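You operate a simulated robot arm through the tools that you are given. There is no shell and no other tool.

Carry out the task below with a simulated robot arm. There is one attempt and no reset: what you move stays moved.

TASK
Shut the yellow knob and set the oiler to the job card's number.
Fine: tip the amber bottle back to reach the oiler knob, stand it up again and let the oil rise. Where these are worked on the way, their far stop is far enough and under half their travel is too little: amber bottle.

Only the result counts: the job must be done as asked and must still hold three seconds after the hand-in. Knocking over, shifting, dropping, spilling or breaking anything else fails it.

THE ROBOT
A 7-joint arm with a two-finger parallel gripper, fixed in place. Base frame: the origin is at the foot of the arm, x ahead of it, y to its left, z up. Units: mm, rad, N and s.
Its first joint turns from -2.601 to 2.601 rad. Payload 3.43 kg.
The tool frame sits at the grasp point between the pads (the TCP): z along the fingers, y along the line on which they close. The tips reach 30 mm beyond it. The gripper opens to 94 mm. The fingers are 28 mm wide and 10 mm thick; the gripper's body (50 by 96 mm) begins 55 mm behind the TCP.
Orientation is that of the tool frame in the base frame, as a unit quaternion [w, x, y, z]. With the fingers straight down and closing along the base's y, the tool's x points along the base's -x, its y along +y and its z along -z.

THE INTERFACE
- The arm moves only by the tool apply_moves. Its argument "commands" is a list of rows, each a list of 6 numbers: the shift along the tool's x, y, z in cm, then the turn, a rotation vector about the tool's x, y, z in rad. In form: [[x, y, z, ax, ay, az], ...]. A call has 1 to 20 rows; each row shifts and turns the commanded pose from where the row before left it, along the tool's axes as they then stand. "grip" is the finger opening in cm, from 0 to 9.4, set as the call begins (left out, the last holds). A row lasts 0.2 s, in which the tool goes at most 50 mm and 0.15 rad; a call with a longer step from one row to the next is refused whole, and so is a gripper value outside its range. A pose out of reach is approached as far as the arm can. The call stops where the force on the tool passes 80 N (or 10 N more than at its start, if that is more) or the arm is blocked; 0.2 s more then pass. Each finger travels about 45 mm/s and halts on what it meets, pressing with about 44 N; the grip force reading is that of the motor and also rises with nothing between the fingers. The clock runs only during rows and for 0.2 s after the last one: add rows that do not move to give the fingers time. It gives the time, the measured TCP pose, the force on the tool (base axes), the opening and the grip force at its end, in the units of the frame above (readings bear some noise), with the torque about the TCP (base axes, N m) and any sound that the robot's microphone picked up, and new pictures: "show" is both (left out), scene, wrist or none.
- Cameras (640 x 400 px; columns grow to the right, rows downward): "scene" is fixed at [415.5, -644.9, 1776.3]; the picture's right is [-0.56, -0.83, 0.00], its down [-0.80, 0.54, -0.26] and it looks along [0.21, -0.14, -0.97] (base axes); focal length 351 px, centre (320, 200). "wrist" rides on the gripper at [76, 14, -102] in the tool frame; the picture's right is [-0.18, 0.98, 0.00], its down [-0.75, -0.14, -0.64] and it looks along [-0.63, -0.12, 0.77] (tool axes); focal length 243 px, centre (320, 200). There is no depth. A picture from a camera that has moved, and an enlarged one, comes with that camera's place and axes in the base frame and with its lens. The place of the scene camera against the robot may be out by one fixed shift of up to 25 mm in any direction.
- close_up(camera, box): a new picture of the part [left, top, right, bottom] of that camera's present view, enlarged. No time passes.
- sign_off(): hands the job in; it is judged then, once.

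Places have to be worked out from the pictures, the camera data and where the tool is seen. Open the gripper and draw the arm clear of the work before you hand the job in, unless the task says otherwise.

The tools are called after "Request:" as name(argument=value, ...) on one line, values as JSON. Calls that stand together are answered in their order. apply_moves: Moves the arm, as the interface text tells. Its arguments: {"type":"object","properties":{"commands":{"type":"array","items":{"type":"array","items":{"type":"number"}}},"grip":{"type":"number"},"show":{"type":"string","enum":["both","scene","wrist","none"]}},"required":["commands"]} The other tools are called the same way: close_up (camera, box) takes an enlarged picture of a part of a camera's view; sign_off () hands the job in.

At the start:

```text
time: 0.0
tcp_pos: [477.8, -865.0, 1240.9]
tcp_rot: [0.001, 0.0, 1.0, 0.001]
ft_force: [-1.0, 0.4, 0.2]
wrist_torque: [0.0, -0.01, -0.01]
opening: 94.1
grasp_force: 0.1
```

scene: 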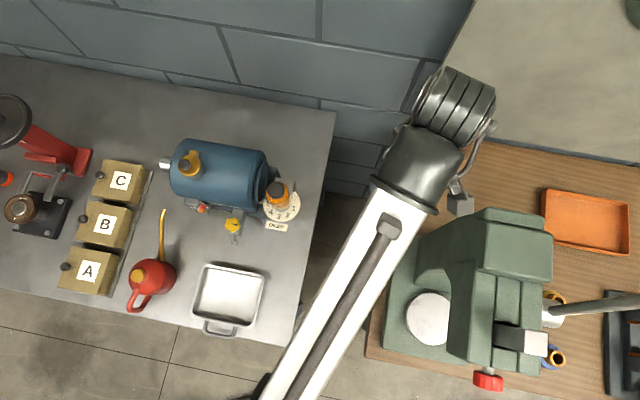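
wrist: 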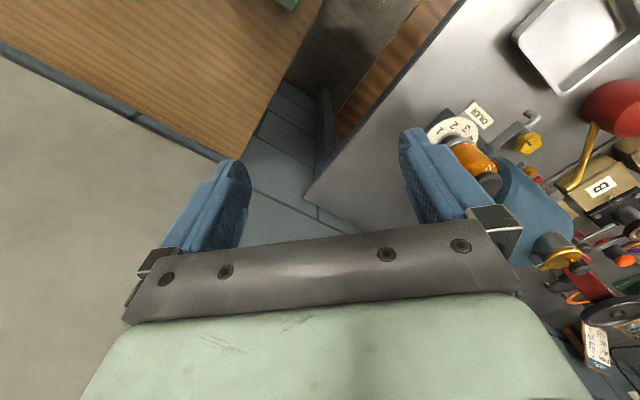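

I start by looking closer at the motor, oiler, and yellow knob area in the scene view, and the job card.

Request:
close_up(camera="scene", box=[150, 120, 330, 260])

Request:
close_up(camera="wrist", box=[400, 80, 640, 240])

Request:
close_up(camera="wrist", box=[520, 240, 640, 400])

Request:
close_up(camera="scene", box=[0, 80, 180, 300])

```text
2.86 times, centred on (240, 190) of scene
camera zoom: at [415.5, -644.9, 1776.3], right [-0.56, -0.83, 0.0], down [-0.8, 0.54, -0.26], along [0.21, -0.14, -0.97], focal length 1004 px, centre (549, 229)
```

zoom: 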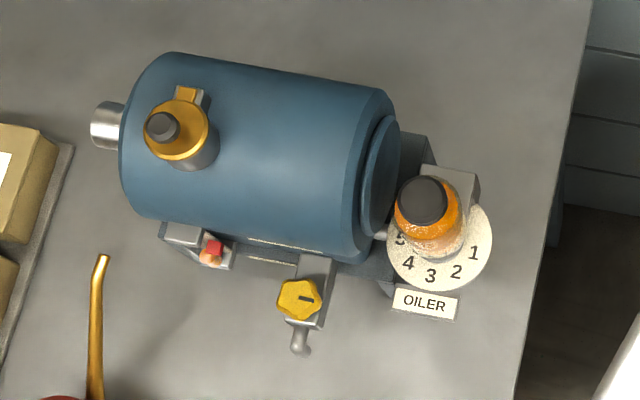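

```text
2.50 times, centred on (520, 160) of wrist
camera zoom: at [400.3, -851.5, 1344.1], right [0.18, 0.98, 0.0], down [0.75, -0.14, 0.64], along [0.63, -0.12, -0.77], focal length 606 px, centre (-180, 300)
```

zoom: 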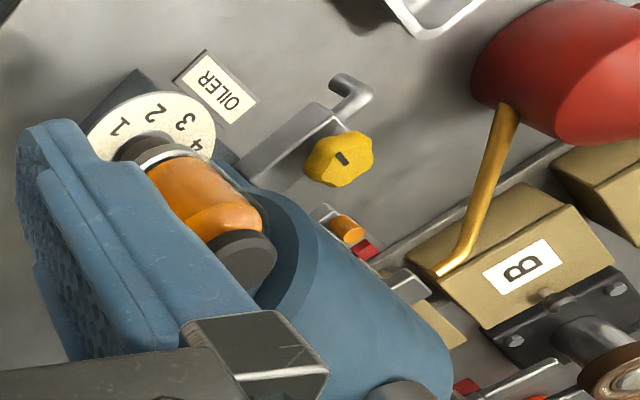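

```text
2.50 times, centred on (580, 320) of wrist
camera zoom: at [400.3, -851.5, 1344.1], right [0.18, 0.98, 0.0], down [0.75, -0.14, 0.64], along [0.63, -0.12, -0.77], focal length 606 px, centre (-330, -100)
```

zoom: 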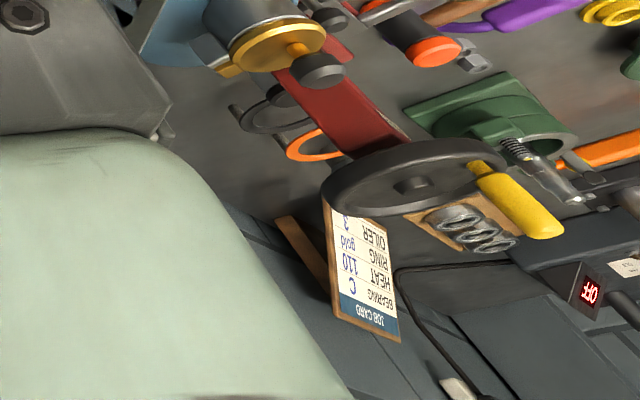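

```text
1.82 times, centred on (90, 190) of scene
camera zoom: at [415.5, -644.9, 1776.3], right [-0.56, -0.83, 0.0], down [-0.8, 0.54, -0.26], along [0.21, -0.14, -0.97], focal length 639 px, centre (738, 218)
```

zoom: 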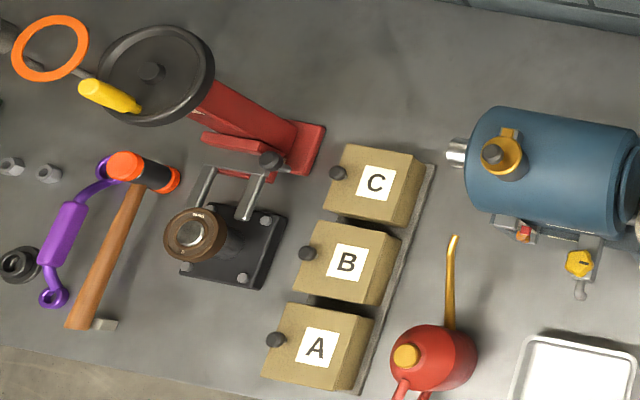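

The job card hangs on the wall; I zoom in on it to read the OILER line.

Request:
close_up(camera="wrist", box=[570, 310, 610, 380])

Request:
close_up(camera="wrist", box=[420, 95, 560, 190])

Request:
close_up(camera="scene", box=[215, 165, 310, 250])

```text
5.71 times, centred on (590, 345) of wrist
camera zoom: at [400.3, -851.5, 1344.1], right [0.18, 0.98, 0.0], down [0.75, -0.14, 0.64], along [0.63, -0.12, -0.77], focal length 1386 px, centre (-1223, -629)
```

zoom: 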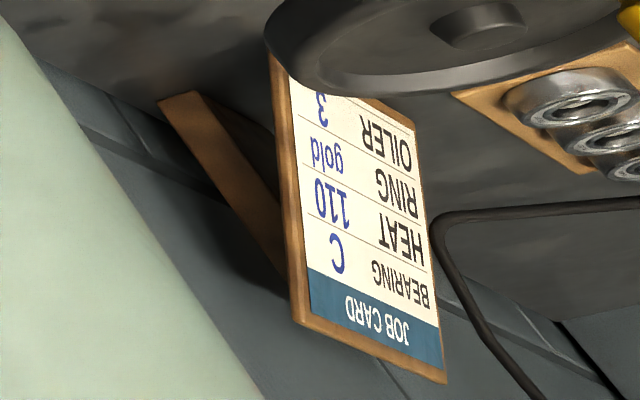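

```text
4.21 times, centred on (490, 142) of wrist
camera zoom: at [400.3, -851.5, 1344.1], right [0.18, 0.98, 0.0], down [0.75, -0.14, 0.64], along [0.63, -0.12, -0.77], focal length 1022 px, centre (-396, 442)
```

zoom: 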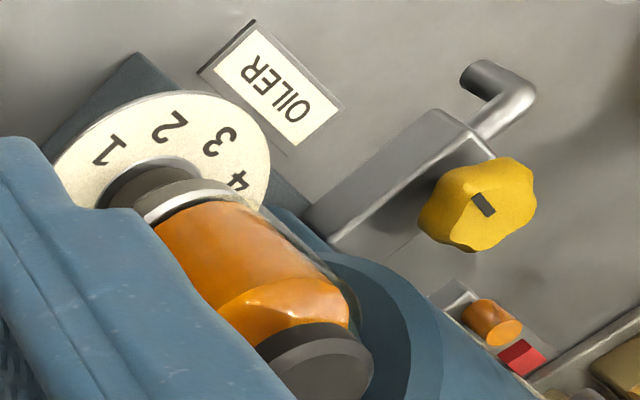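

```text
4.71 times, centred on (262, 208) of scene
camera zoom: at [415.5, -644.9, 1776.3], right [-0.56, -0.83, 0.0], down [-0.8, 0.54, -0.26], along [0.21, -0.14, -0.97], focal length 1654 px, centre (591, 165)
```

zoom: 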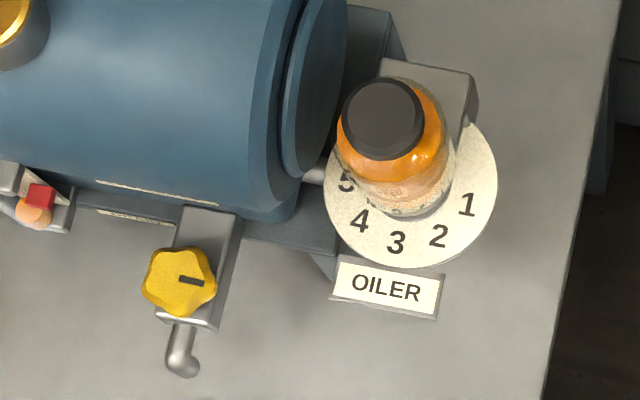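

The card reads OILER 3 (to be re-checked). I estimate the yellow knob near (635,-570,~1000) and the oiler near (635,-670,~950); I move the hand high above the motor and turn it so that the wrist camera looks from the robot side at them.

Request:
apply_moves(commands=[[-1.0, 4.4, 0, 0, 0, 0], [-1.0, 4.4, 0, 0, 0, 0], [-1.0, 4.4, 0, 0, 0, 0], [-1.0, 4.4, 0, 0, 0, 0], [-1.0, 4.4, 0, 0, 0, 0], [-1.0, 4.4, 0, 0, 0, 0], [0, 0, 0, 0, 0, 0.12], [0, 0, 0, 0, 0, 0.12], [0, 0, 0, 0, 0, 0.12], [0, 0, 0, 0, 0, 0.12], [0, 0, 0, 0, 0, 0.12], [0, 0, 0, 0, 0, 0.12], [0, 0, 0, 0, 0, 0]])

```text
time: 2.0
tcp_pos: [556.9, -626.4, 1183.5]
tcp_rot: [0.008, 0.164, 0.986, -0.007]
ft_force: [1.5, 0.0, -1.8]
wrist_torque: [0.01, -0.02, -0.02]
opening: 93.9
grasp_force: 0.1
out of reach, approached as far as the arm can: row 2, 3, 4, 5, 6, 7
stopped in row 10: the force on the tool passed its limit at 94 N (the readings are from after the stop); the commanded pose is now the measured one
camera wrist: at [487.3, -585.8, 1285.4], right [0.49, 0.87, -0.01], down [0.66, -0.37, 0.66], along [0.57, -0.33, -0.75], focal length 243 px, centre (320, 200)
```

scene: 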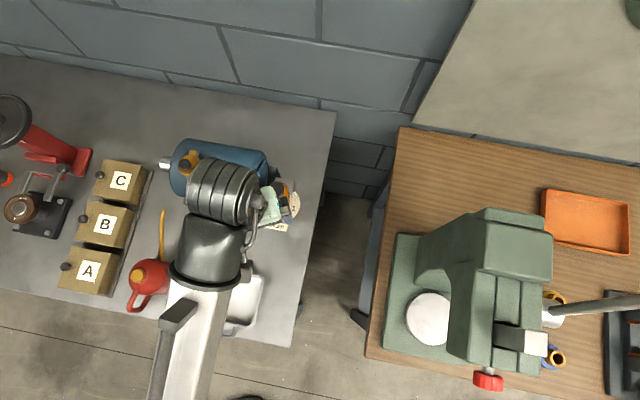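
wrist: 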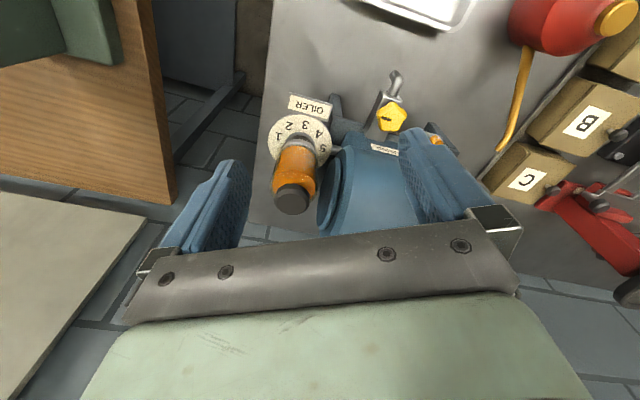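

The call stopped on a brief force peak (probably the out-of-reach approach); force is now near zero and triangulation gives cap (605,-685,1108) and yellow knob (629,-570,1001), unchanged. I inspect close-ups to be sure nothing is touched.

Request:
close_up(camera="wrist", box=[240, 60, 480, 240])

Request:
close_up(camera="scene", box=[150, 110, 330, 260])

Request:
close_up(camera="wrist", box=[360, 60, 460, 160])

Request:
close_up(camera="wrist", box=[255, 80, 345, 220])

```text
2.22 times, centred on (360, 150) of wrist
camera zoom: at [487.3, -585.8, 1285.4], right [0.49, 0.87, -0.01], down [0.66, -0.37, 0.66], along [0.57, -0.33, -0.75], focal length 539 px, centre (231, 311)
```

zoom: 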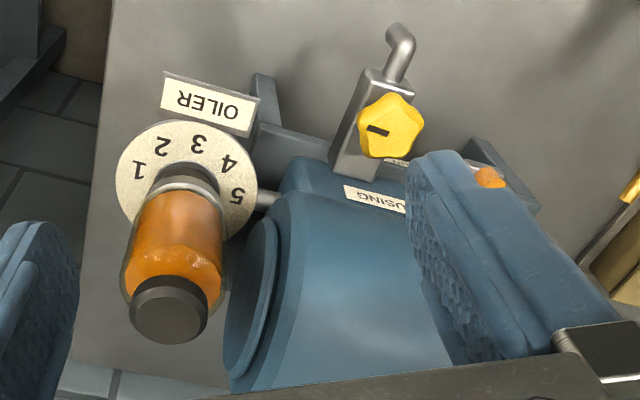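

```text
2.67 times, centred on (240, 185) of scene
camera zoom: at [415.5, -644.9, 1776.3], right [-0.56, -0.83, 0.0], down [-0.8, 0.54, -0.26], along [0.21, -0.14, -0.97], focal length 937 px, centre (533, 240)
```

zoom: 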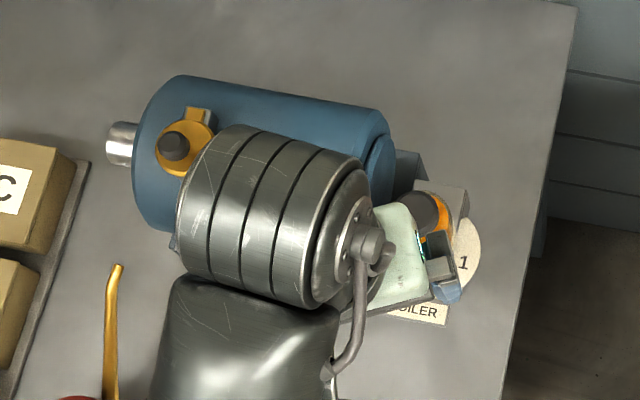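

```text
4.00 times, centred on (410, 110) of wrist
camera zoom: at [487.3, -585.8, 1285.4], right [0.49, 0.87, -0.01], down [0.66, -0.37, 0.66], along [0.57, -0.33, -0.75], focal length 970 px, centre (-40, 560)
```

zoom: 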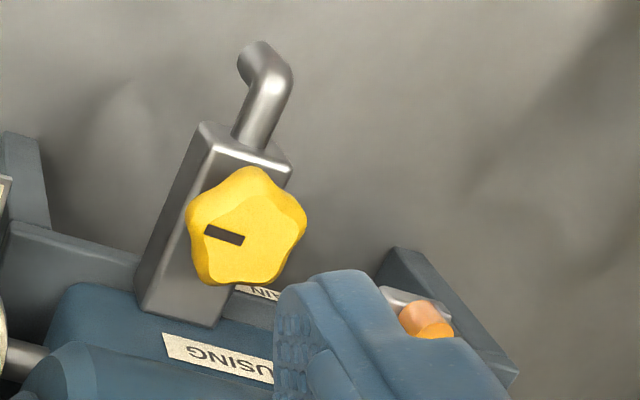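

```text
2.86 times, centred on (300, 150) of wrist
camera zoom: at [487.3, -585.8, 1285.4], right [0.49, 0.87, -0.01], down [0.66, -0.37, 0.66], along [0.57, -0.33, -0.75], focal length 693 px, centre (377, 343)
```

zoom: 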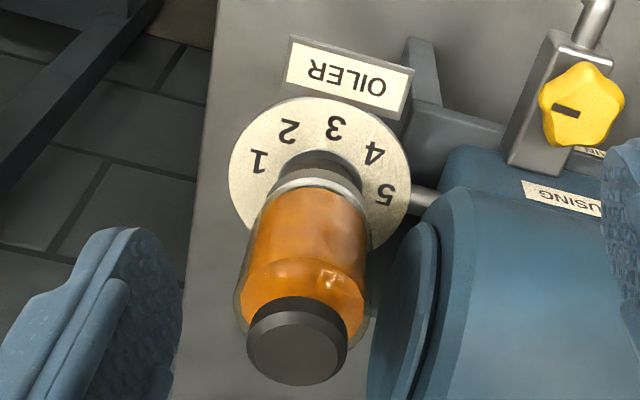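

The bottle and motor stand as before, no contact visible. The oiler front faces direction (-0.7,0.7), dial plane z≈997 with centre ≈(606,-685); I back off slightly toward the robot, lower a bit and turn the hand so the camera looks squarely at the front of the machine.

Request:
apply_moves(commands=[[2, 0, 1.5, 0, 0, 0], [2, 0, 1.5, 0, 0, 0], [0, 0, 1, 0, 0, 0.12], [0, 0, 0, 0, 0, 0.12], [0, 0, 0, 0, 0, 0.12], [0, 0, 0, 0, 0, 0.08], [0, 0, 0, 0, 0, 0]])

```text
time: 3.6
tcp_pos: [518.5, -613.3, 1143.7]
tcp_rot: [0.011, 0.375, 0.927, -0.005]
ft_force: [0.0, 0.0, -0.4]
wrist_torque: [0.0, -0.01, 0.05]
opening: 94.0
grasp_force: 0.0
camera wrist: at [473.2, -548.2, 1244.9], right [0.82, 0.58, 0.0], down [0.43, -0.61, 0.66], along [0.38, -0.54, -0.75], focal length 243 px, centre (320, 200)
```

scene: 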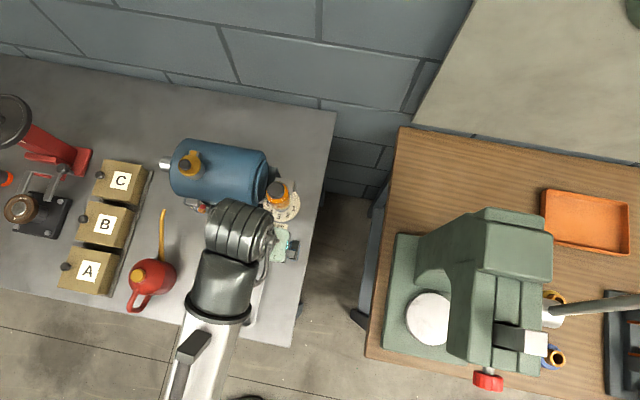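
wrist: 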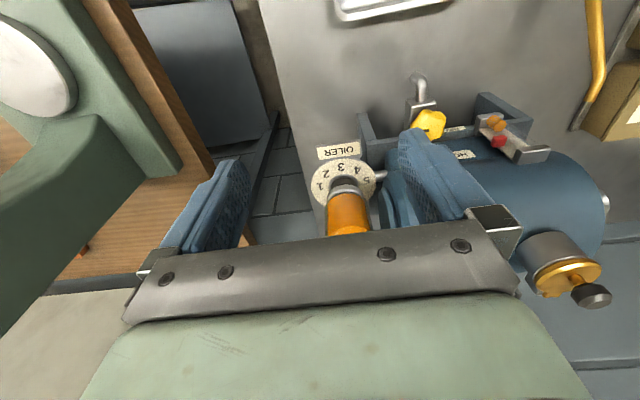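

The knob is half hidden behind the right finger; I shift the hand 8 cm along tool +y (over free space in front of the motor) to see the drain valve and its labels between the fingers.

Request:
apply_moves(commands=[[0, 2.7, 0, 0, 0, 0], [0, 2.7, 0, 0, 0, 0], [0, 2.6, 0, 0, 0, 0], [0, 0, 0, 0, 0, 0]], show="wrist")

Request:
close_up(camera="wrist", box=[250, 60, 490, 220])

Request:
close_up(camera="wrist", box=[310, 70, 410, 180])

```text
time: 4.6
tcp_pos: [574.1, -556.7, 1143.3]
tcp_rot: [0.01, 0.376, 0.927, -0.005]
ft_force: [0.3, 0.1, 0.9]
wrist_torque: [0.03, -0.04, 0.01]
opening: 94.0
grasp_force: 0.1
camera wrist: at [527.9, -492.4, 1244.9], right [0.82, 0.58, 0.0], down [0.43, -0.61, 0.66], along [0.38, -0.54, -0.75], focal length 243 px, centre (320, 200)
```

wrist: 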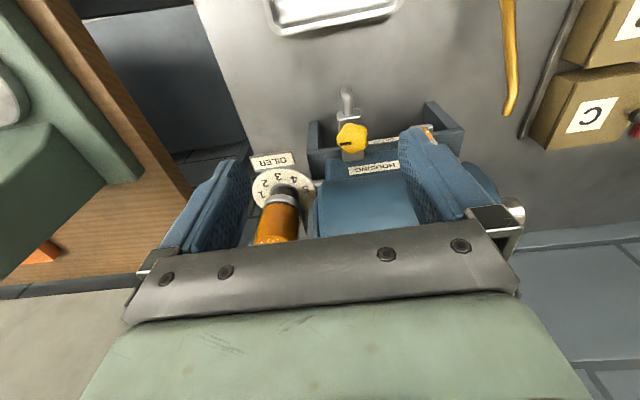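

```text
2.50 times, centred on (370, 140) of wrist
camera zoom: at [527.9, -492.4, 1244.9], right [0.82, 0.58, 0.0], down [0.43, -0.61, 0.66], along [0.38, -0.54, -0.75], focal length 606 px, centre (195, 350)
```

zoom: 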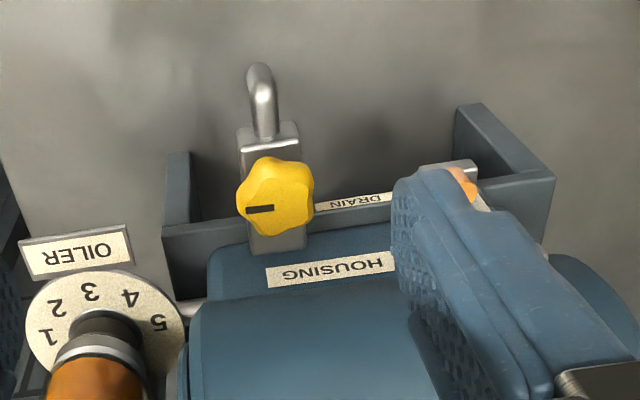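

```text
3.64 times, centred on (360, 125) of wrist
camera zoom: at [527.9, -492.4, 1244.9], right [0.82, 0.58, 0.0], down [0.43, -0.61, 0.66], along [0.38, -0.54, -0.75], focal length 882 px, centre (174, 473)
```

zoom: 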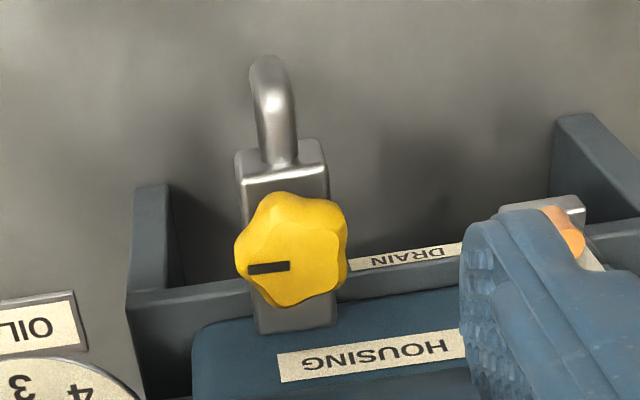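

The valve body sits in front of the housing with a star knob (top ≈ (627,-571,1007), ~34 mm wide, ~15 mm tall), its mark pointing to the right. Before touching it, I turn the hand in place to look toward the job card again and make sure of the number.

Request:
apply_moves(commands=[[0, 0, 0, 0, 0, -0.14], [0, 0, 0, 0, 0, -0.14], [0, 0, 0, 0, 0, -0.14], [0, 0, 0, 0, 0, -0.14], [0, 0, 0, 0, 0, -0.14], [0, 0, 0, 0, 0, -0.14], [0, 0, 0, 0, 0, -0.14], [0, 0, 0, 0, 0, -0.14], [0, 0, 0, 0, 0, 0]], show="both")

```text
time: 6.6
tcp_pos: [576.2, -555.7, 1142.7]
tcp_rot: [0.005, -0.176, 0.984, -0.009]
ft_force: [0.1, -0.1, 0.5]
wrist_torque: [0.03, 0.03, -0.03]
opening: 94.2
grasp_force: 0.1
camera wrist: at [497.2, -567.1, 1245.2], right [-0.17, 0.99, -0.02], down [0.75, 0.14, 0.65], along [0.64, 0.09, -0.76], focal length 243 px, centre (320, 200)
```

scene: 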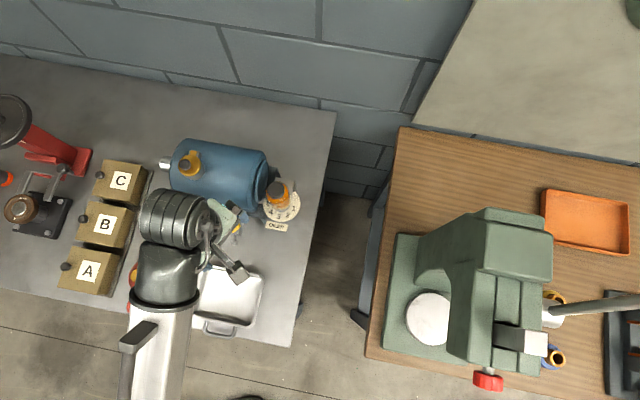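
wrist: 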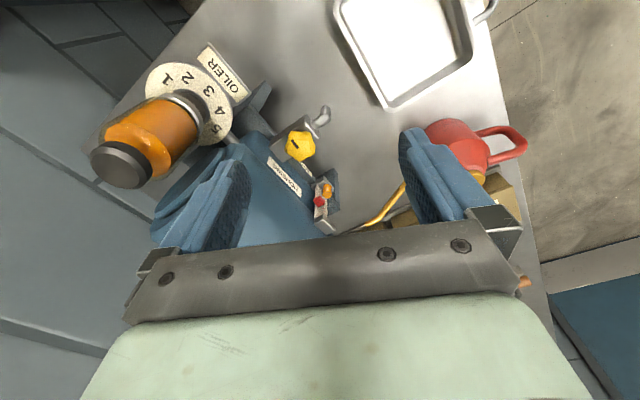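

The hand hides the card at this yaw; turning back by about half a radian should bring the card out at the picture's right margin.

Request:
apply_moves(commands=[[0, 0, 0, 0, 0, 0.14], [0, 0, 0, 0, 0, 0.14], [0, 0, 0, 0, 0, 0.14], [0, 0, 0, 0, 0, 0.14], [0, 0, 0, 0, 0, 0]], show="wrist")

Request:
close_up(camera="wrist", box=[520, 240, 640, 400])

Request:
close_up(camera="wrist", box=[230, 60, 410, 230])

```text
time: 7.8
tcp_pos: [574.4, -556.5, 1143.9]
tcp_rot: [0.008, 0.105, 0.994, -0.008]
ft_force: [-0.6, 0.2, 0.7]
wrist_torque: [0.0, -0.02, 0.0]
opening: 94.2
grasp_force: 0.1
camera wrist: at [502.0, -524.7, 1245.1], right [0.39, 0.92, -0.01], down [0.7, -0.28, 0.66], along [0.6, -0.26, -0.75], focal length 243 px, centre (320, 200)
```

wrist: 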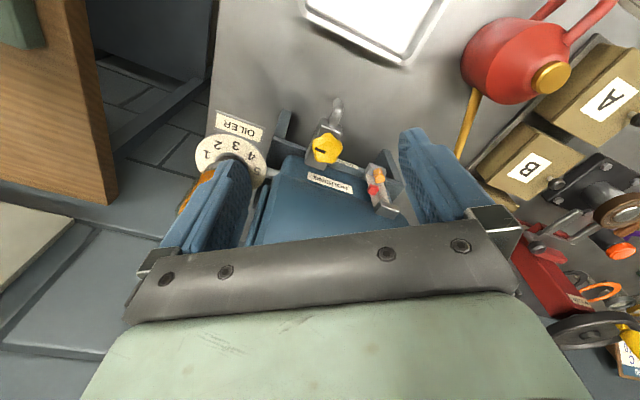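

```text
2.50 times, centred on (580, 320) of wrist
camera zoom: at [502.0, -524.7, 1245.1], right [0.39, 0.92, -0.01], down [0.7, -0.28, 0.66], along [0.6, -0.26, -0.75], focal length 606 px, centre (-330, -100)
```

zoom: 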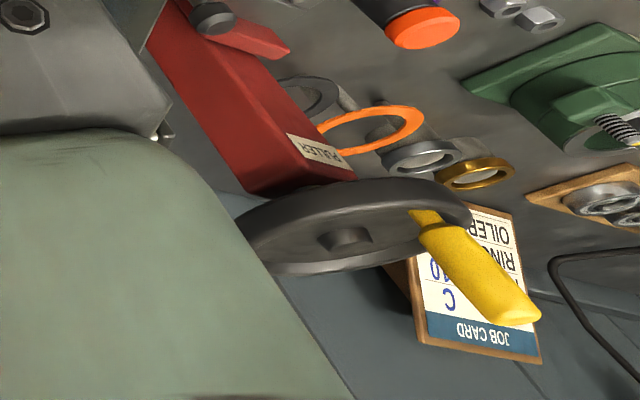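

```text
2.35 times, centred on (320, 145) of wrist
camera zoom: at [502.0, -524.7, 1245.1], right [0.39, 0.92, -0.01], down [0.7, -0.28, 0.66], along [0.6, -0.26, -0.75], focal length 571 px, centre (320, 329)
```

zoom: 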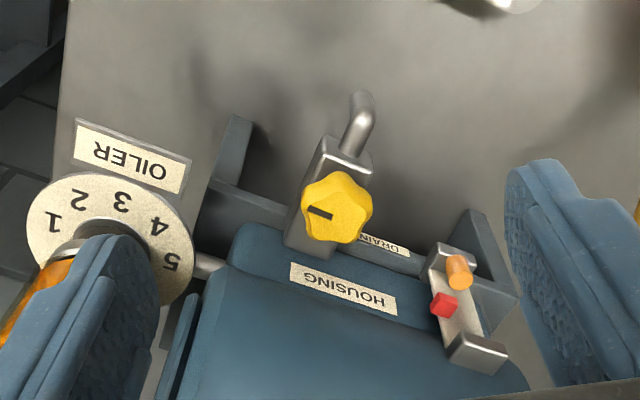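

The handwheel hides the card's last line from here (I will re-check from the right side before setting the oiler). Now I prepare for the drain knob: yaw the hand so the fingers close along the motor axis, narrow the opening to 52 mm and tilt the hand about its closing axis so its body leans toward the robot, away from the motor.

Request:
apply_moves(commands=[[0, 0, 0, 0, 0, 0.144], [0, 0, 0, 0, 0, 0.144], [0, 0, 0, 0, 0, 0.144], [0, 0, 0, 0, 0, 0.144], [0, 0, 0, 0, -0.15, 0], [0, 0, 0, 0, -0.15, 0], [0, 0, 0, 0, -0.15, 0], [0, 0, 0, 0, -0.15, 0], [0, 0, 0, 0, 0, 0]], grip=5.2)

```text
time: 9.8
tcp_pos: [573.5, -555.6, 1142.7]
tcp_rot: [0.283, 0.363, 0.88, -0.117]
ft_force: [0.1, 0.0, 0.2]
wrist_torque: [-0.02, -0.02, 0.01]
opening: 52.0
grasp_force: 0.0
camera wrist: at [497.6, -459.3, 1183.1], right [0.8, 0.59, 0.11], down [0.07, -0.27, 0.96], along [0.6, -0.76, -0.25], focal length 243 px, centre (320, 200)
```

scene: 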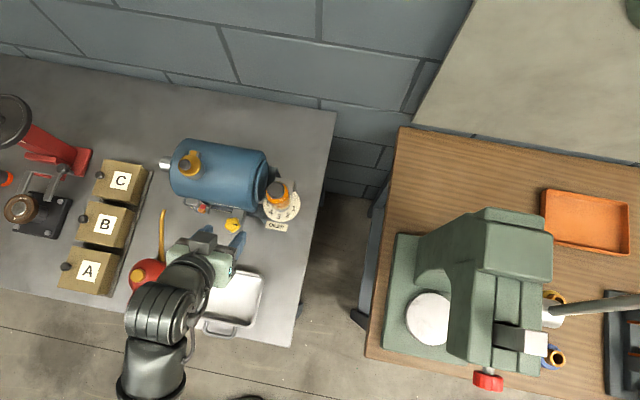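
wrist: 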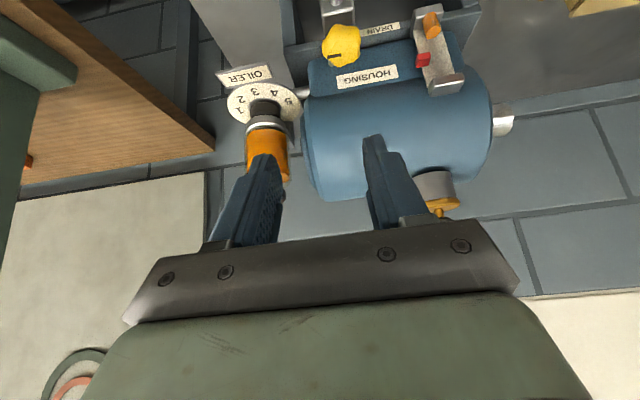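

Very clear view: tilt 35°, motor top ≈1116, radius ≈58. I move to a hover about 45 mm above the knob along the tilted tool direction.

Request:
apply_moves(commands=[[0.38, 0.88, 2.5, 0, 0, 0], [0.38, 0.88, 2.5, 0, 0, 0], [0.38, 0.87, 2.5, 0, 0, 0], [0, 0, 0, 0, 0, 0]])

Request:
close_up(camera="wrist", box=[200, 40, 480, 220])

```text
time: 10.8
tcp_pos: [621.5, -560.8, 1072.9]
tcp_rot: [0.283, 0.363, 0.88, -0.117]
ft_force: [0.1, -0.4, -0.3]
wrist_torque: [0.02, 0.02, -0.01]
opening: 51.9
grasp_force: 0.1
camera wrist: at [544.7, -465.4, 1112.8], right [0.8, 0.59, 0.11], down [0.07, -0.27, 0.96], along [0.59, -0.76, -0.25], focal length 243 px, centre (320, 200)
```

scene: 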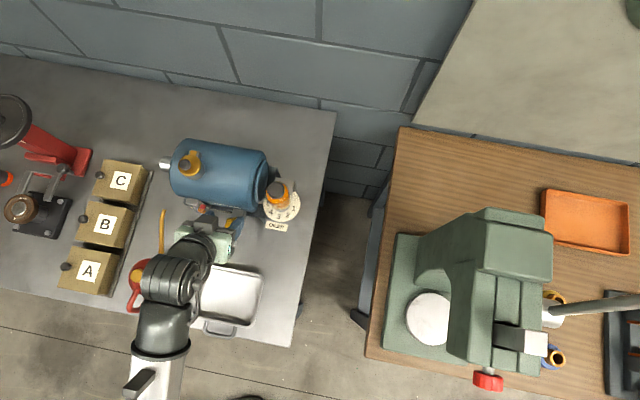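
wrist: 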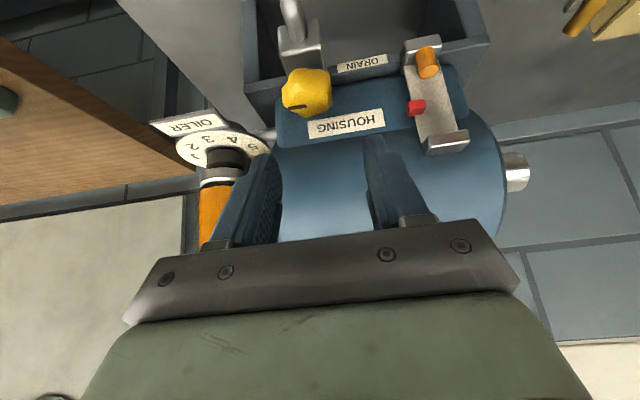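

```text
2.22 times, centred on (340, 130) of wrist
camera zoom: at [544.7, -465.4, 1112.8], right [0.8, 0.59, 0.11], down [0.07, -0.27, 0.96], along [0.59, -0.76, -0.25], focal length 539 px, centre (276, 356)
```

zoom: 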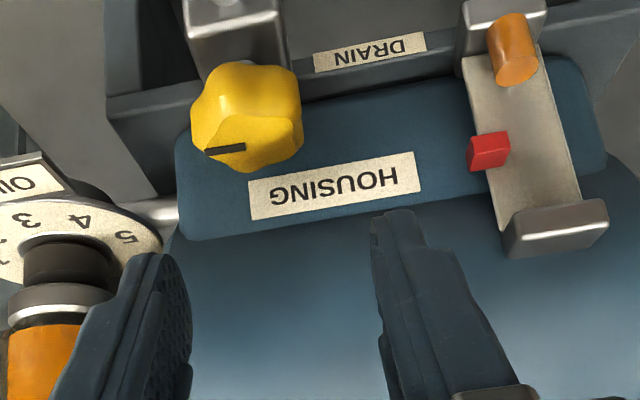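

Refined: knob top centre ≈ (626.5,-573.5,1012.5), about 14 mm tall. I go down to 15 mm above the grasp height with a small lateral correction and check the alignment.

Request:
apply_moves(commands=[[0.88, -0.27, 1.1, 0, 0, 0], [0.87, -0.27, 1.09, 0, 0, 0], [0, 0, 0, 0, 0, 0]], show="wrist")

Request:
close_up(camera="wrist", box=[180, 40, 440, 220])

Request:
close_up(camera="scene", box=[170, 170, 290, 270])

```text
time: 11.6
tcp_pos: [613.0, -564.8, 1045.7]
tcp_rot: [0.282, 0.365, 0.879, -0.118]
ft_force: [-1.0, -0.3, 0.1]
wrist_torque: [0.0, 0.0, 0.02]
opening: 52.2
grasp_force: 0.1
camera wrist: at [538.0, -468.3, 1084.4], right [0.8, 0.59, 0.11], down [0.07, -0.27, 0.96], along [0.59, -0.76, -0.26], focal length 243 px, centre (320, 200)
```

wrist: 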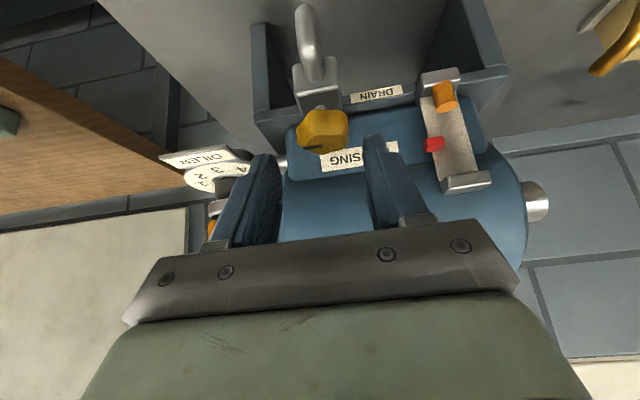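

```text
2.22 times, centred on (310, 130) of wrist
camera zoom: at [538.0, -468.3, 1084.4], right [0.8, 0.59, 0.11], down [0.07, -0.27, 0.96], along [0.59, -0.76, -0.26], focal length 539 px, centre (342, 356)
```

zoom: 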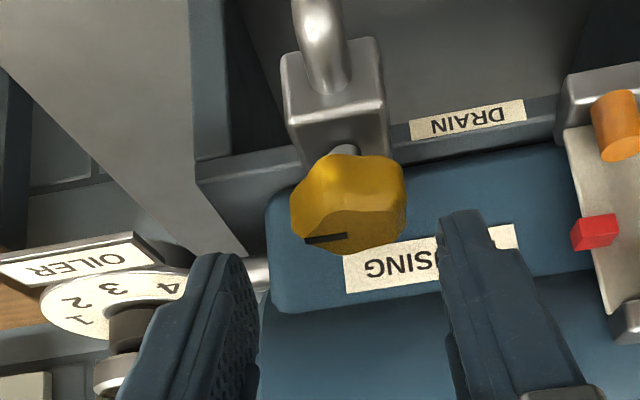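

```text
4.00 times, centred on (230, 220) of scene
camera zoom: at [415.5, -644.9, 1776.3], right [-0.56, -0.83, 0.0], down [-0.8, 0.54, -0.26], along [0.21, -0.14, -0.97], focal length 1406 px, centre (680, 120)
```

zoom: 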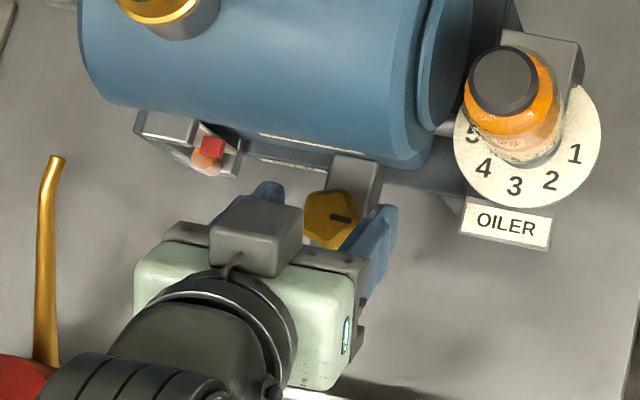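

The knob sits on a stem above the valve body (body top ≈ 982), so the tips have room. Knob centre is 3 mm to the +y side; I correct, lower ~20 mm so the pads straddle it, then close.

Request:
apply_moves(commands=[[0.5, 0.3, 0.9, 0, 0, 0], [0.5, 0, 0.85, 0, 0, 0], [0, 0, 0, 0, 0, 0]], show="wrist")

Request:
close_up(camera="wrist", box=[180, 40, 440, 220])

```text
time: 12.4
tcp_pos: [615.2, -563.0, 1025.2]
tcp_rot: [0.282, 0.364, 0.88, -0.118]
ft_force: [0.5, -0.9, -0.3]
wrist_torque: [-0.02, 0.02, -0.03]
opening: 52.0
grasp_force: 0.0
camera wrist: at [540.0, -467.7, 1064.6], right [0.8, 0.59, 0.11], down [0.07, -0.27, 0.96], along [0.59, -0.76, -0.26], focal length 243 px, centre (320, 200)
```

wrist: 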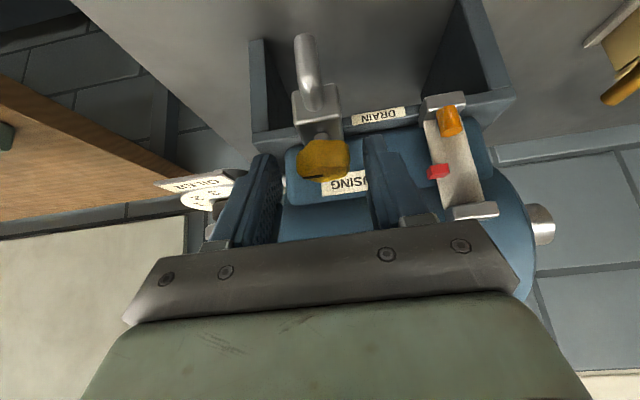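

```text
2.22 times, centred on (310, 130) of wrist
camera zoom: at [540.0, -467.7, 1064.6], right [0.8, 0.59, 0.11], down [0.07, -0.27, 0.96], along [0.59, -0.76, -0.26], focal length 539 px, centre (342, 356)
```

zoom: 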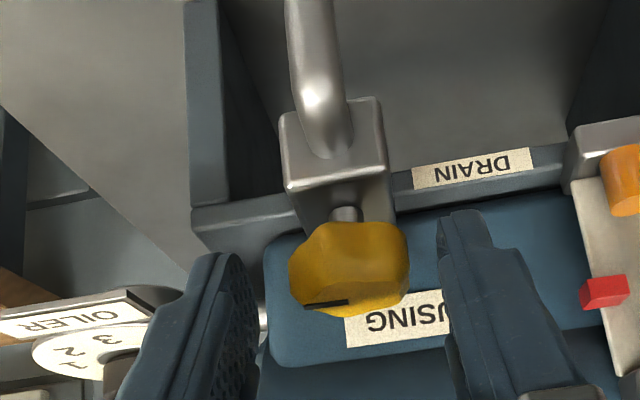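

The knob is centred between the fingertips. I close on it and watch the opening and forces.

Request:
apply_moves(commands=[[0, 0, 0, 0, 0, 0], [0, 0, 0, 0, 0, 0], [0, 0, 0, 0, 0, 0]], grip=2.4, show="wrist")

Request:
close_up(camera="wrist", box=[220, 60, 420, 220])

```text
time: 13.2
tcp_pos: [617.5, -562.0, 1025.4]
tcp_rot: [0.284, 0.363, 0.88, -0.116]
ft_force: [16.1, 18.7, -1.7]
wrist_torque: [0.47, -0.5, 0.34]
opening: 31.1
grasp_force: 41.0
camera wrist: at [541.4, -465.9, 1064.7], right [0.8, 0.59, 0.11], down [0.07, -0.27, 0.96], along [0.6, -0.76, -0.26], focal length 243 px, centre (320, 200)
```

wrist: 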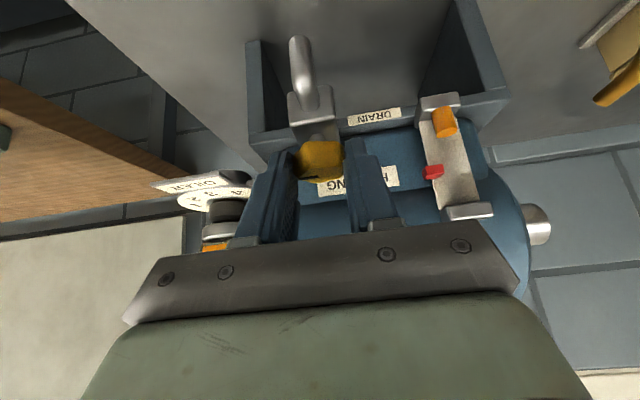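

```text
2.50 times, centred on (320, 140) of wrist
camera zoom: at [541.4, -465.9, 1064.7], right [0.8, 0.59, 0.11], down [0.07, -0.27, 0.96], along [0.6, -0.76, -0.26], focal length 606 px, centre (320, 350)
```

zoom: 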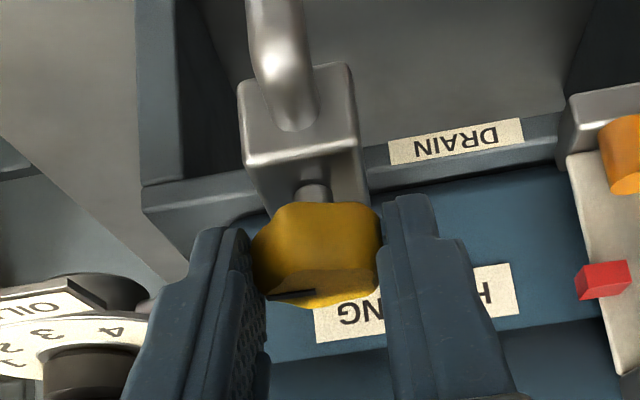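

Knob held (opening 31 mm, 41 N). There is ~25 N side force, so I shift 2 mm along tool +y to relieve it and begin turning clockwise (seen from above) about the vertical through the knob, 0.3 rad first.

Request:
apply_moves(commands=[[0, 0.22, 0, 0, 0, 0], [0, 0.146, 0, 0.0583, 0, 0.0812], [0, 0.146, 0, 0.0583, 0, 0.0812], [0, 0.146, 0, 0.0583, 0, 0.0812], [0, 0, 0, 0, 0, 0]], show="wrist")

Request:
close_up(camera="wrist", box=[220, 60, 420, 220])

Request:
close_up(camera="scene", box=[190, 190, 280, 260])

```text
time: 14.4
tcp_pos: [621.8, -559.7, 1025.4]
tcp_rot: [0.259, 0.493, 0.815, -0.16]
ft_force: [-11.9, 3.9, -22.3]
wrist_torque: [0.89, -0.11, -0.11]
opening: 31.1
grasp_force: 45.3
camera wrist: at [577.7, -444.8, 1065.2], right [0.94, 0.32, 0.1], down [-0.01, -0.28, 0.96], along [0.34, -0.9, -0.26], focal length 243 px, centre (320, 200)
```

wrist: 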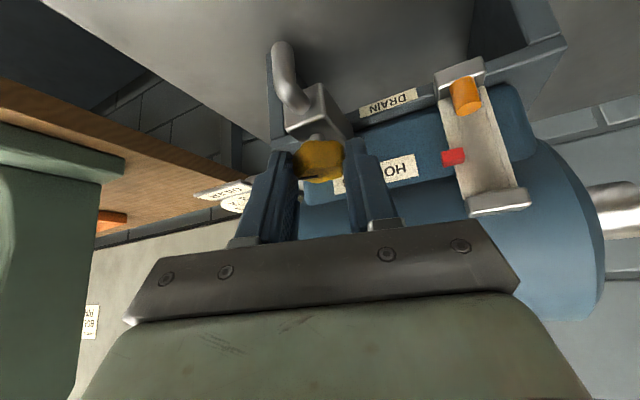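

```text
2.50 times, centred on (320, 140) of wrist
camera zoom: at [577.7, -444.8, 1065.2], right [0.94, 0.32, 0.1], down [-0.01, -0.28, 0.96], along [0.34, -0.9, -0.26], focal length 606 px, centre (320, 350)
```

zoom: 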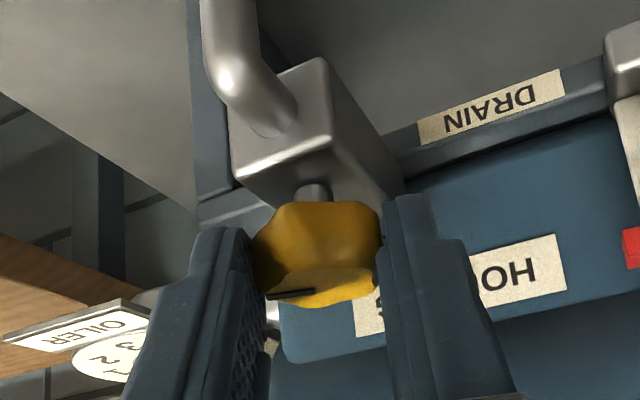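

```text
5.71 times, centred on (235, 225) of scene
camera zoom: at [415.5, -644.9, 1776.3], right [-0.56, -0.83, 0.0], down [-0.8, 0.54, -0.26], along [0.21, -0.14, -0.97], focal length 2008 px, centre (806, 57)
```

zoom: 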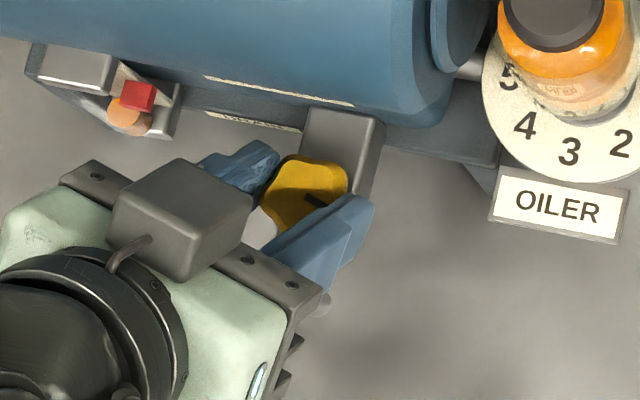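

The knob turns with the hand (mark moved along), no stop yet. I continue clockwise 0.4 rad, watching the torque.

Request:
apply_moves(commands=[[0, 0.146, 0, 0.0583, 0, 0.0812], [0, 0.146, 0, 0.0583, 0, 0.0812], [0, 0.146, 0, 0.0583, 0, 0.0812], [0, 0.146, 0, 0.0583, 0, 0.0812], [0, 0, 0, 0, 0, 0]], show="wrist")

Request:
close_up(camera="wrist", box=[220, 60, 420, 220])

Request:
close_up(camera="scene", box=[190, 190, 280, 260])

```text
time: 15.6
tcp_pos: [627.0, -556.8, 1026.2]
tcp_rot: [0.223, 0.644, 0.701, -0.207]
ft_force: [-12.0, -0.3, -22.1]
wrist_torque: [1.35, -0.21, -0.15]
opening: 30.9
grasp_force: 45.5
camera wrist: at [631.0, -435.2, 1065.1], right [0.99, -0.07, 0.1], down [-0.12, -0.25, 0.96], along [-0.04, -0.97, -0.26], focal length 243 px, centre (320, 200)
```

wrist: 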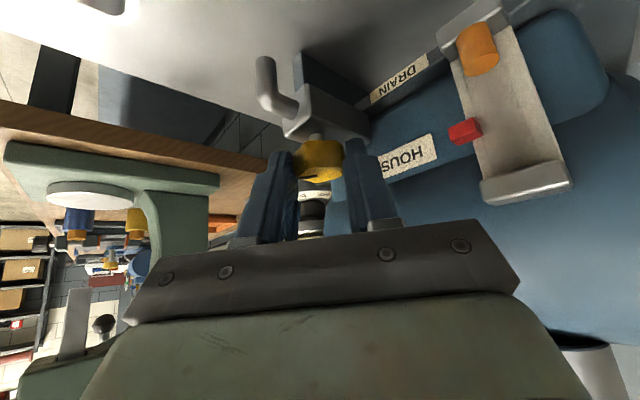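

```text
2.50 times, centred on (320, 140) of wrist
camera zoom: at [631.0, -435.2, 1065.1], right [0.99, -0.07, 0.1], down [-0.12, -0.25, 0.96], along [-0.04, -0.97, -0.26], focal length 606 px, centre (320, 350)
```

zoom: 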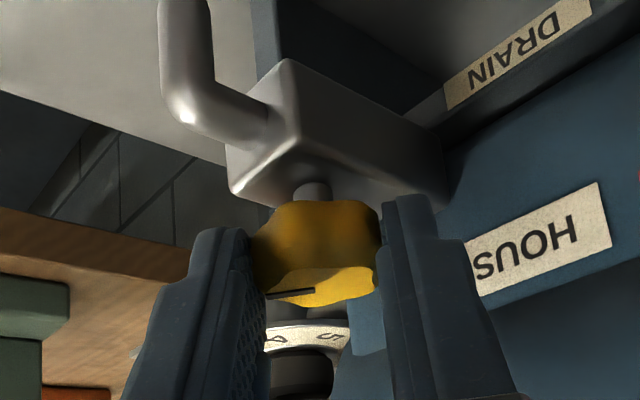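

```text
5.71 times, centred on (235, 225) of scene
camera zoom: at [415.5, -644.9, 1776.3], right [-0.56, -0.83, 0.0], down [-0.8, 0.54, -0.26], along [0.21, -0.14, -0.97], focal length 2008 px, centre (806, 57)
```

zoom: 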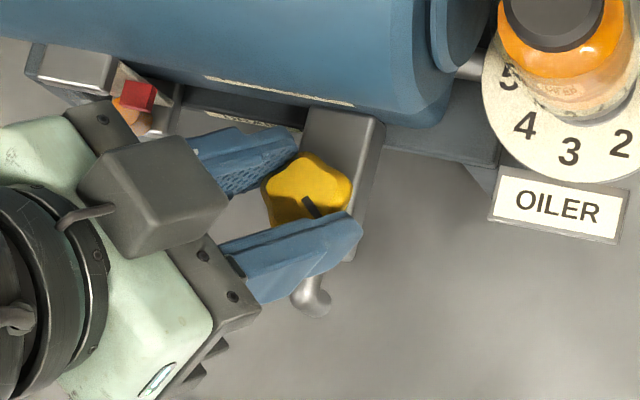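

Still turning freely after 0.7 rad. The hand body nears the sight gauge, so I open to 46 mm, swing the hand back counter-clockwise about the knob axis by ~1 rad, and look before regrasping.

Request:
apply_moves(commands=[[0, 0, 0, 0, 0, 0], [0, 0, 0, 0, 0, 0], [0, -0.212, 0, -0.0845, 0, -0.1177], [0, -0.212, 0, -0.0845, 0, -0.1177], [0, -0.212, 0, -0.0845, 0, -0.1177], [0, -0.212, 0, -0.0845, 0, -0.1177], [0, -0.212, 0, -0.0845, 0, -0.1177], [0, -0.212, 0, -0.0845, 0, -0.1177], [0, -0.212, 0, -0.0845, 0, -0.1177], [0, 0, 0, 0, 0, 0]], grip=4.6, show="wrist")

Request:
close_up(camera="wrist", box=[220, 60, 420, 220])

Request:
close_up(camera="scene", box=[190, 190, 280, 260])

```text
time: 17.8
tcp_pos: [614.0, -564.1, 1027.7]
tcp_rot: [0.297, 0.22, 0.926, -0.071]
ft_force: [-0.9, 0.2, -0.4]
wrist_torque: [-0.02, 0.05, -0.01]
opening: 46.0
grasp_force: 0.0
camera wrist: at [512.3, -496.2, 1067.2], right [0.58, 0.81, 0.11], down [0.15, -0.23, 0.96], along [0.8, -0.54, -0.26], focal length 243 px, centre (320, 200)
```

wrist: 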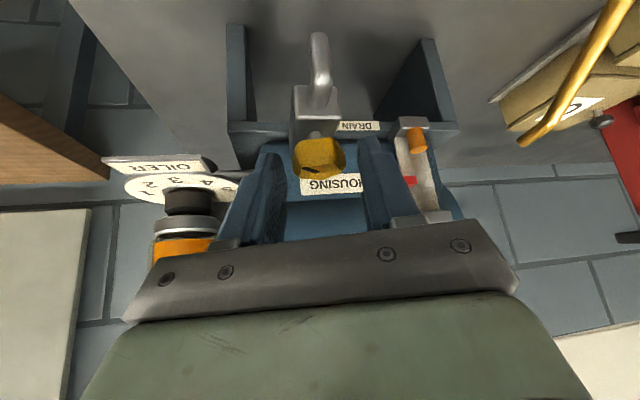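

```text
2.50 times, centred on (320, 140) of wrist
camera zoom: at [512.3, -496.2, 1067.2], right [0.58, 0.81, 0.11], down [0.15, -0.23, 0.96], along [0.8, -0.54, -0.26], focal length 606 px, centre (320, 350)
```

zoom: 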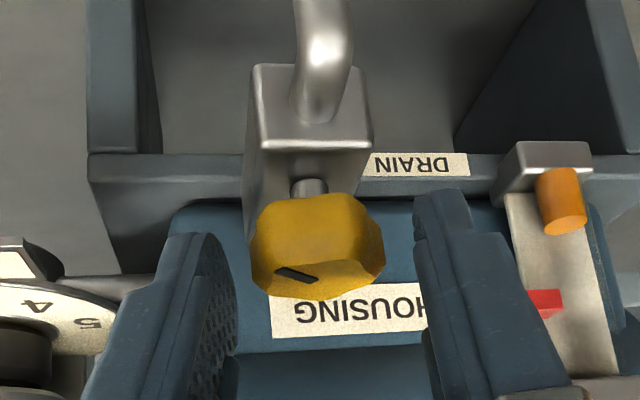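

```text
5.71 times, centred on (235, 225) of scene
camera zoom: at [415.5, -644.9, 1776.3], right [-0.56, -0.83, 0.0], down [-0.8, 0.54, -0.26], along [0.21, -0.14, -0.97], focal length 2008 px, centre (806, 57)
```

zoom: 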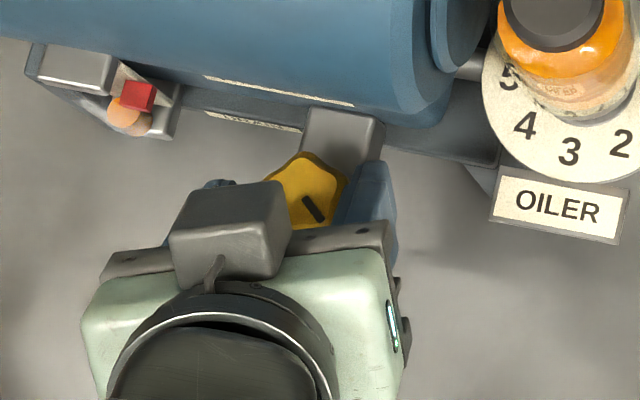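

The knob stayed at its turned position; it is ~3 mm toward −y in the fingers. I correct by that, lower 2 mm, and close again.

Request:
apply_moves(commands=[[0.12, -0.3, 0.16, 0, 0, 0], [0, 0, 0, 0, 0, 0]], show="none")

Request:
apply_moves(commands=[[0, 0, 0, 0, 0, 0], [0, 0, 0, 0, 0, 0], [0, 0, 0, 0, 0, 0]], grip=2.4, show="wrist")

```text
time: 18.4
tcp_pos: [614.4, -567.4, 1025.6]
tcp_rot: [0.298, 0.221, 0.926, -0.072]
ft_force: [0.5, -0.5, -0.3]
wrist_torque: [0.0, -0.02, -0.02]
opening: 46.2
grasp_force: 0.1
```

```text
time: 19.2
tcp_pos: [613.3, -565.4, 1025.3]
tcp_rot: [0.298, 0.221, 0.926, -0.07]
ft_force: [11.8, 21.3, -1.6]
wrist_torque: [0.33, -0.42, 0.34]
opening: 31.3
grasp_force: 45.2
camera wrist: at [511.9, -497.4, 1064.8], right [0.58, 0.81, 0.11], down [0.15, -0.24, 0.96], along [0.8, -0.54, -0.26], focal length 243 px, centre (320, 200)
```

wrist: 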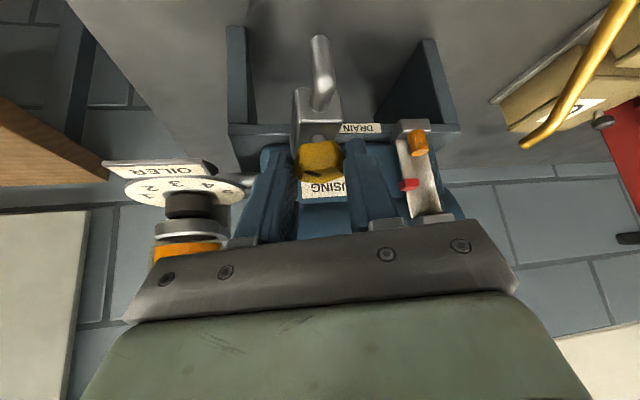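

Gripped again with a similar side force; relieve by 2 mm and continue clockwise by 0.5 rad.

Request:
apply_moves(commands=[[0, 0.2, 0, 0, 0, 0], [0, 0.146, 0, 0.0583, 0, 0.0812], [0, 0.146, 0, 0.0583, 0, 0.0812], [0, 0.146, 0, 0.0583, 0, 0.0812], [0, 0.146, 0, 0.0583, 0, 0.0812], [0, 0.146, 0, 0.0583, 0, 0.0812], [0, 0, 0, 0, 0, 0]], show="wrist")

Request:
close_up(camera="wrist", box=[220, 60, 420, 220])

Request:
close_up(camera="scene", box=[190, 190, 280, 260])

```text
time: 20.8
tcp_pos: [620.2, -558.6, 1024.8]
tcp_rot: [0.27, 0.445, 0.842, -0.143]
ft_force: [0.7, 12.5, -3.8]
wrist_torque: [0.93, -0.46, 0.14]
opening: 31.4
grasp_force: 44.8
camera wrist: at [562.3, -450.6, 1064.7], right [0.9, 0.43, 0.11], down [0.02, -0.28, 0.96], along [0.44, -0.86, -0.26], focal length 243 px, centre (320, 200)
```

wrist: 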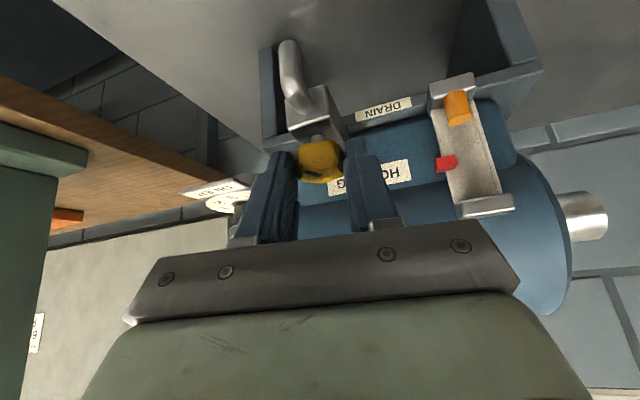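

```text
2.50 times, centred on (320, 140) of wrist
camera zoom: at [562.3, -450.6, 1064.7], right [0.9, 0.43, 0.11], down [0.02, -0.28, 0.96], along [0.44, -0.86, -0.26], focal length 606 px, centre (320, 350)
```

zoom: 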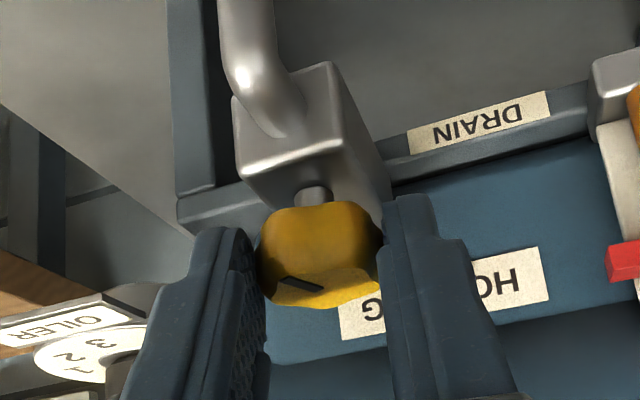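

```text
5.71 times, centred on (235, 225) of scene
camera zoom: at [415.5, -644.9, 1776.3], right [-0.56, -0.83, 0.0], down [-0.8, 0.54, -0.26], along [0.21, -0.14, -0.97], focal length 2008 px, centre (806, 57)
```

zoom: 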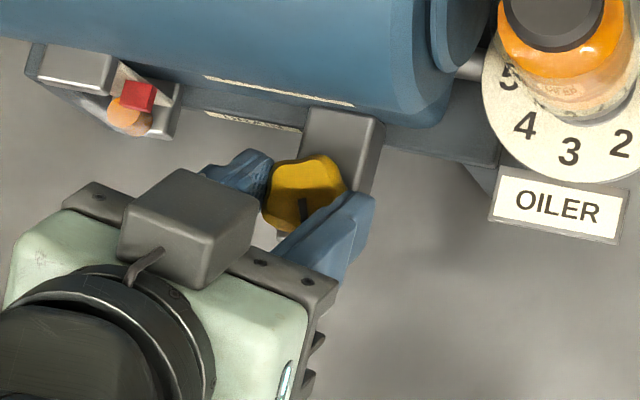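

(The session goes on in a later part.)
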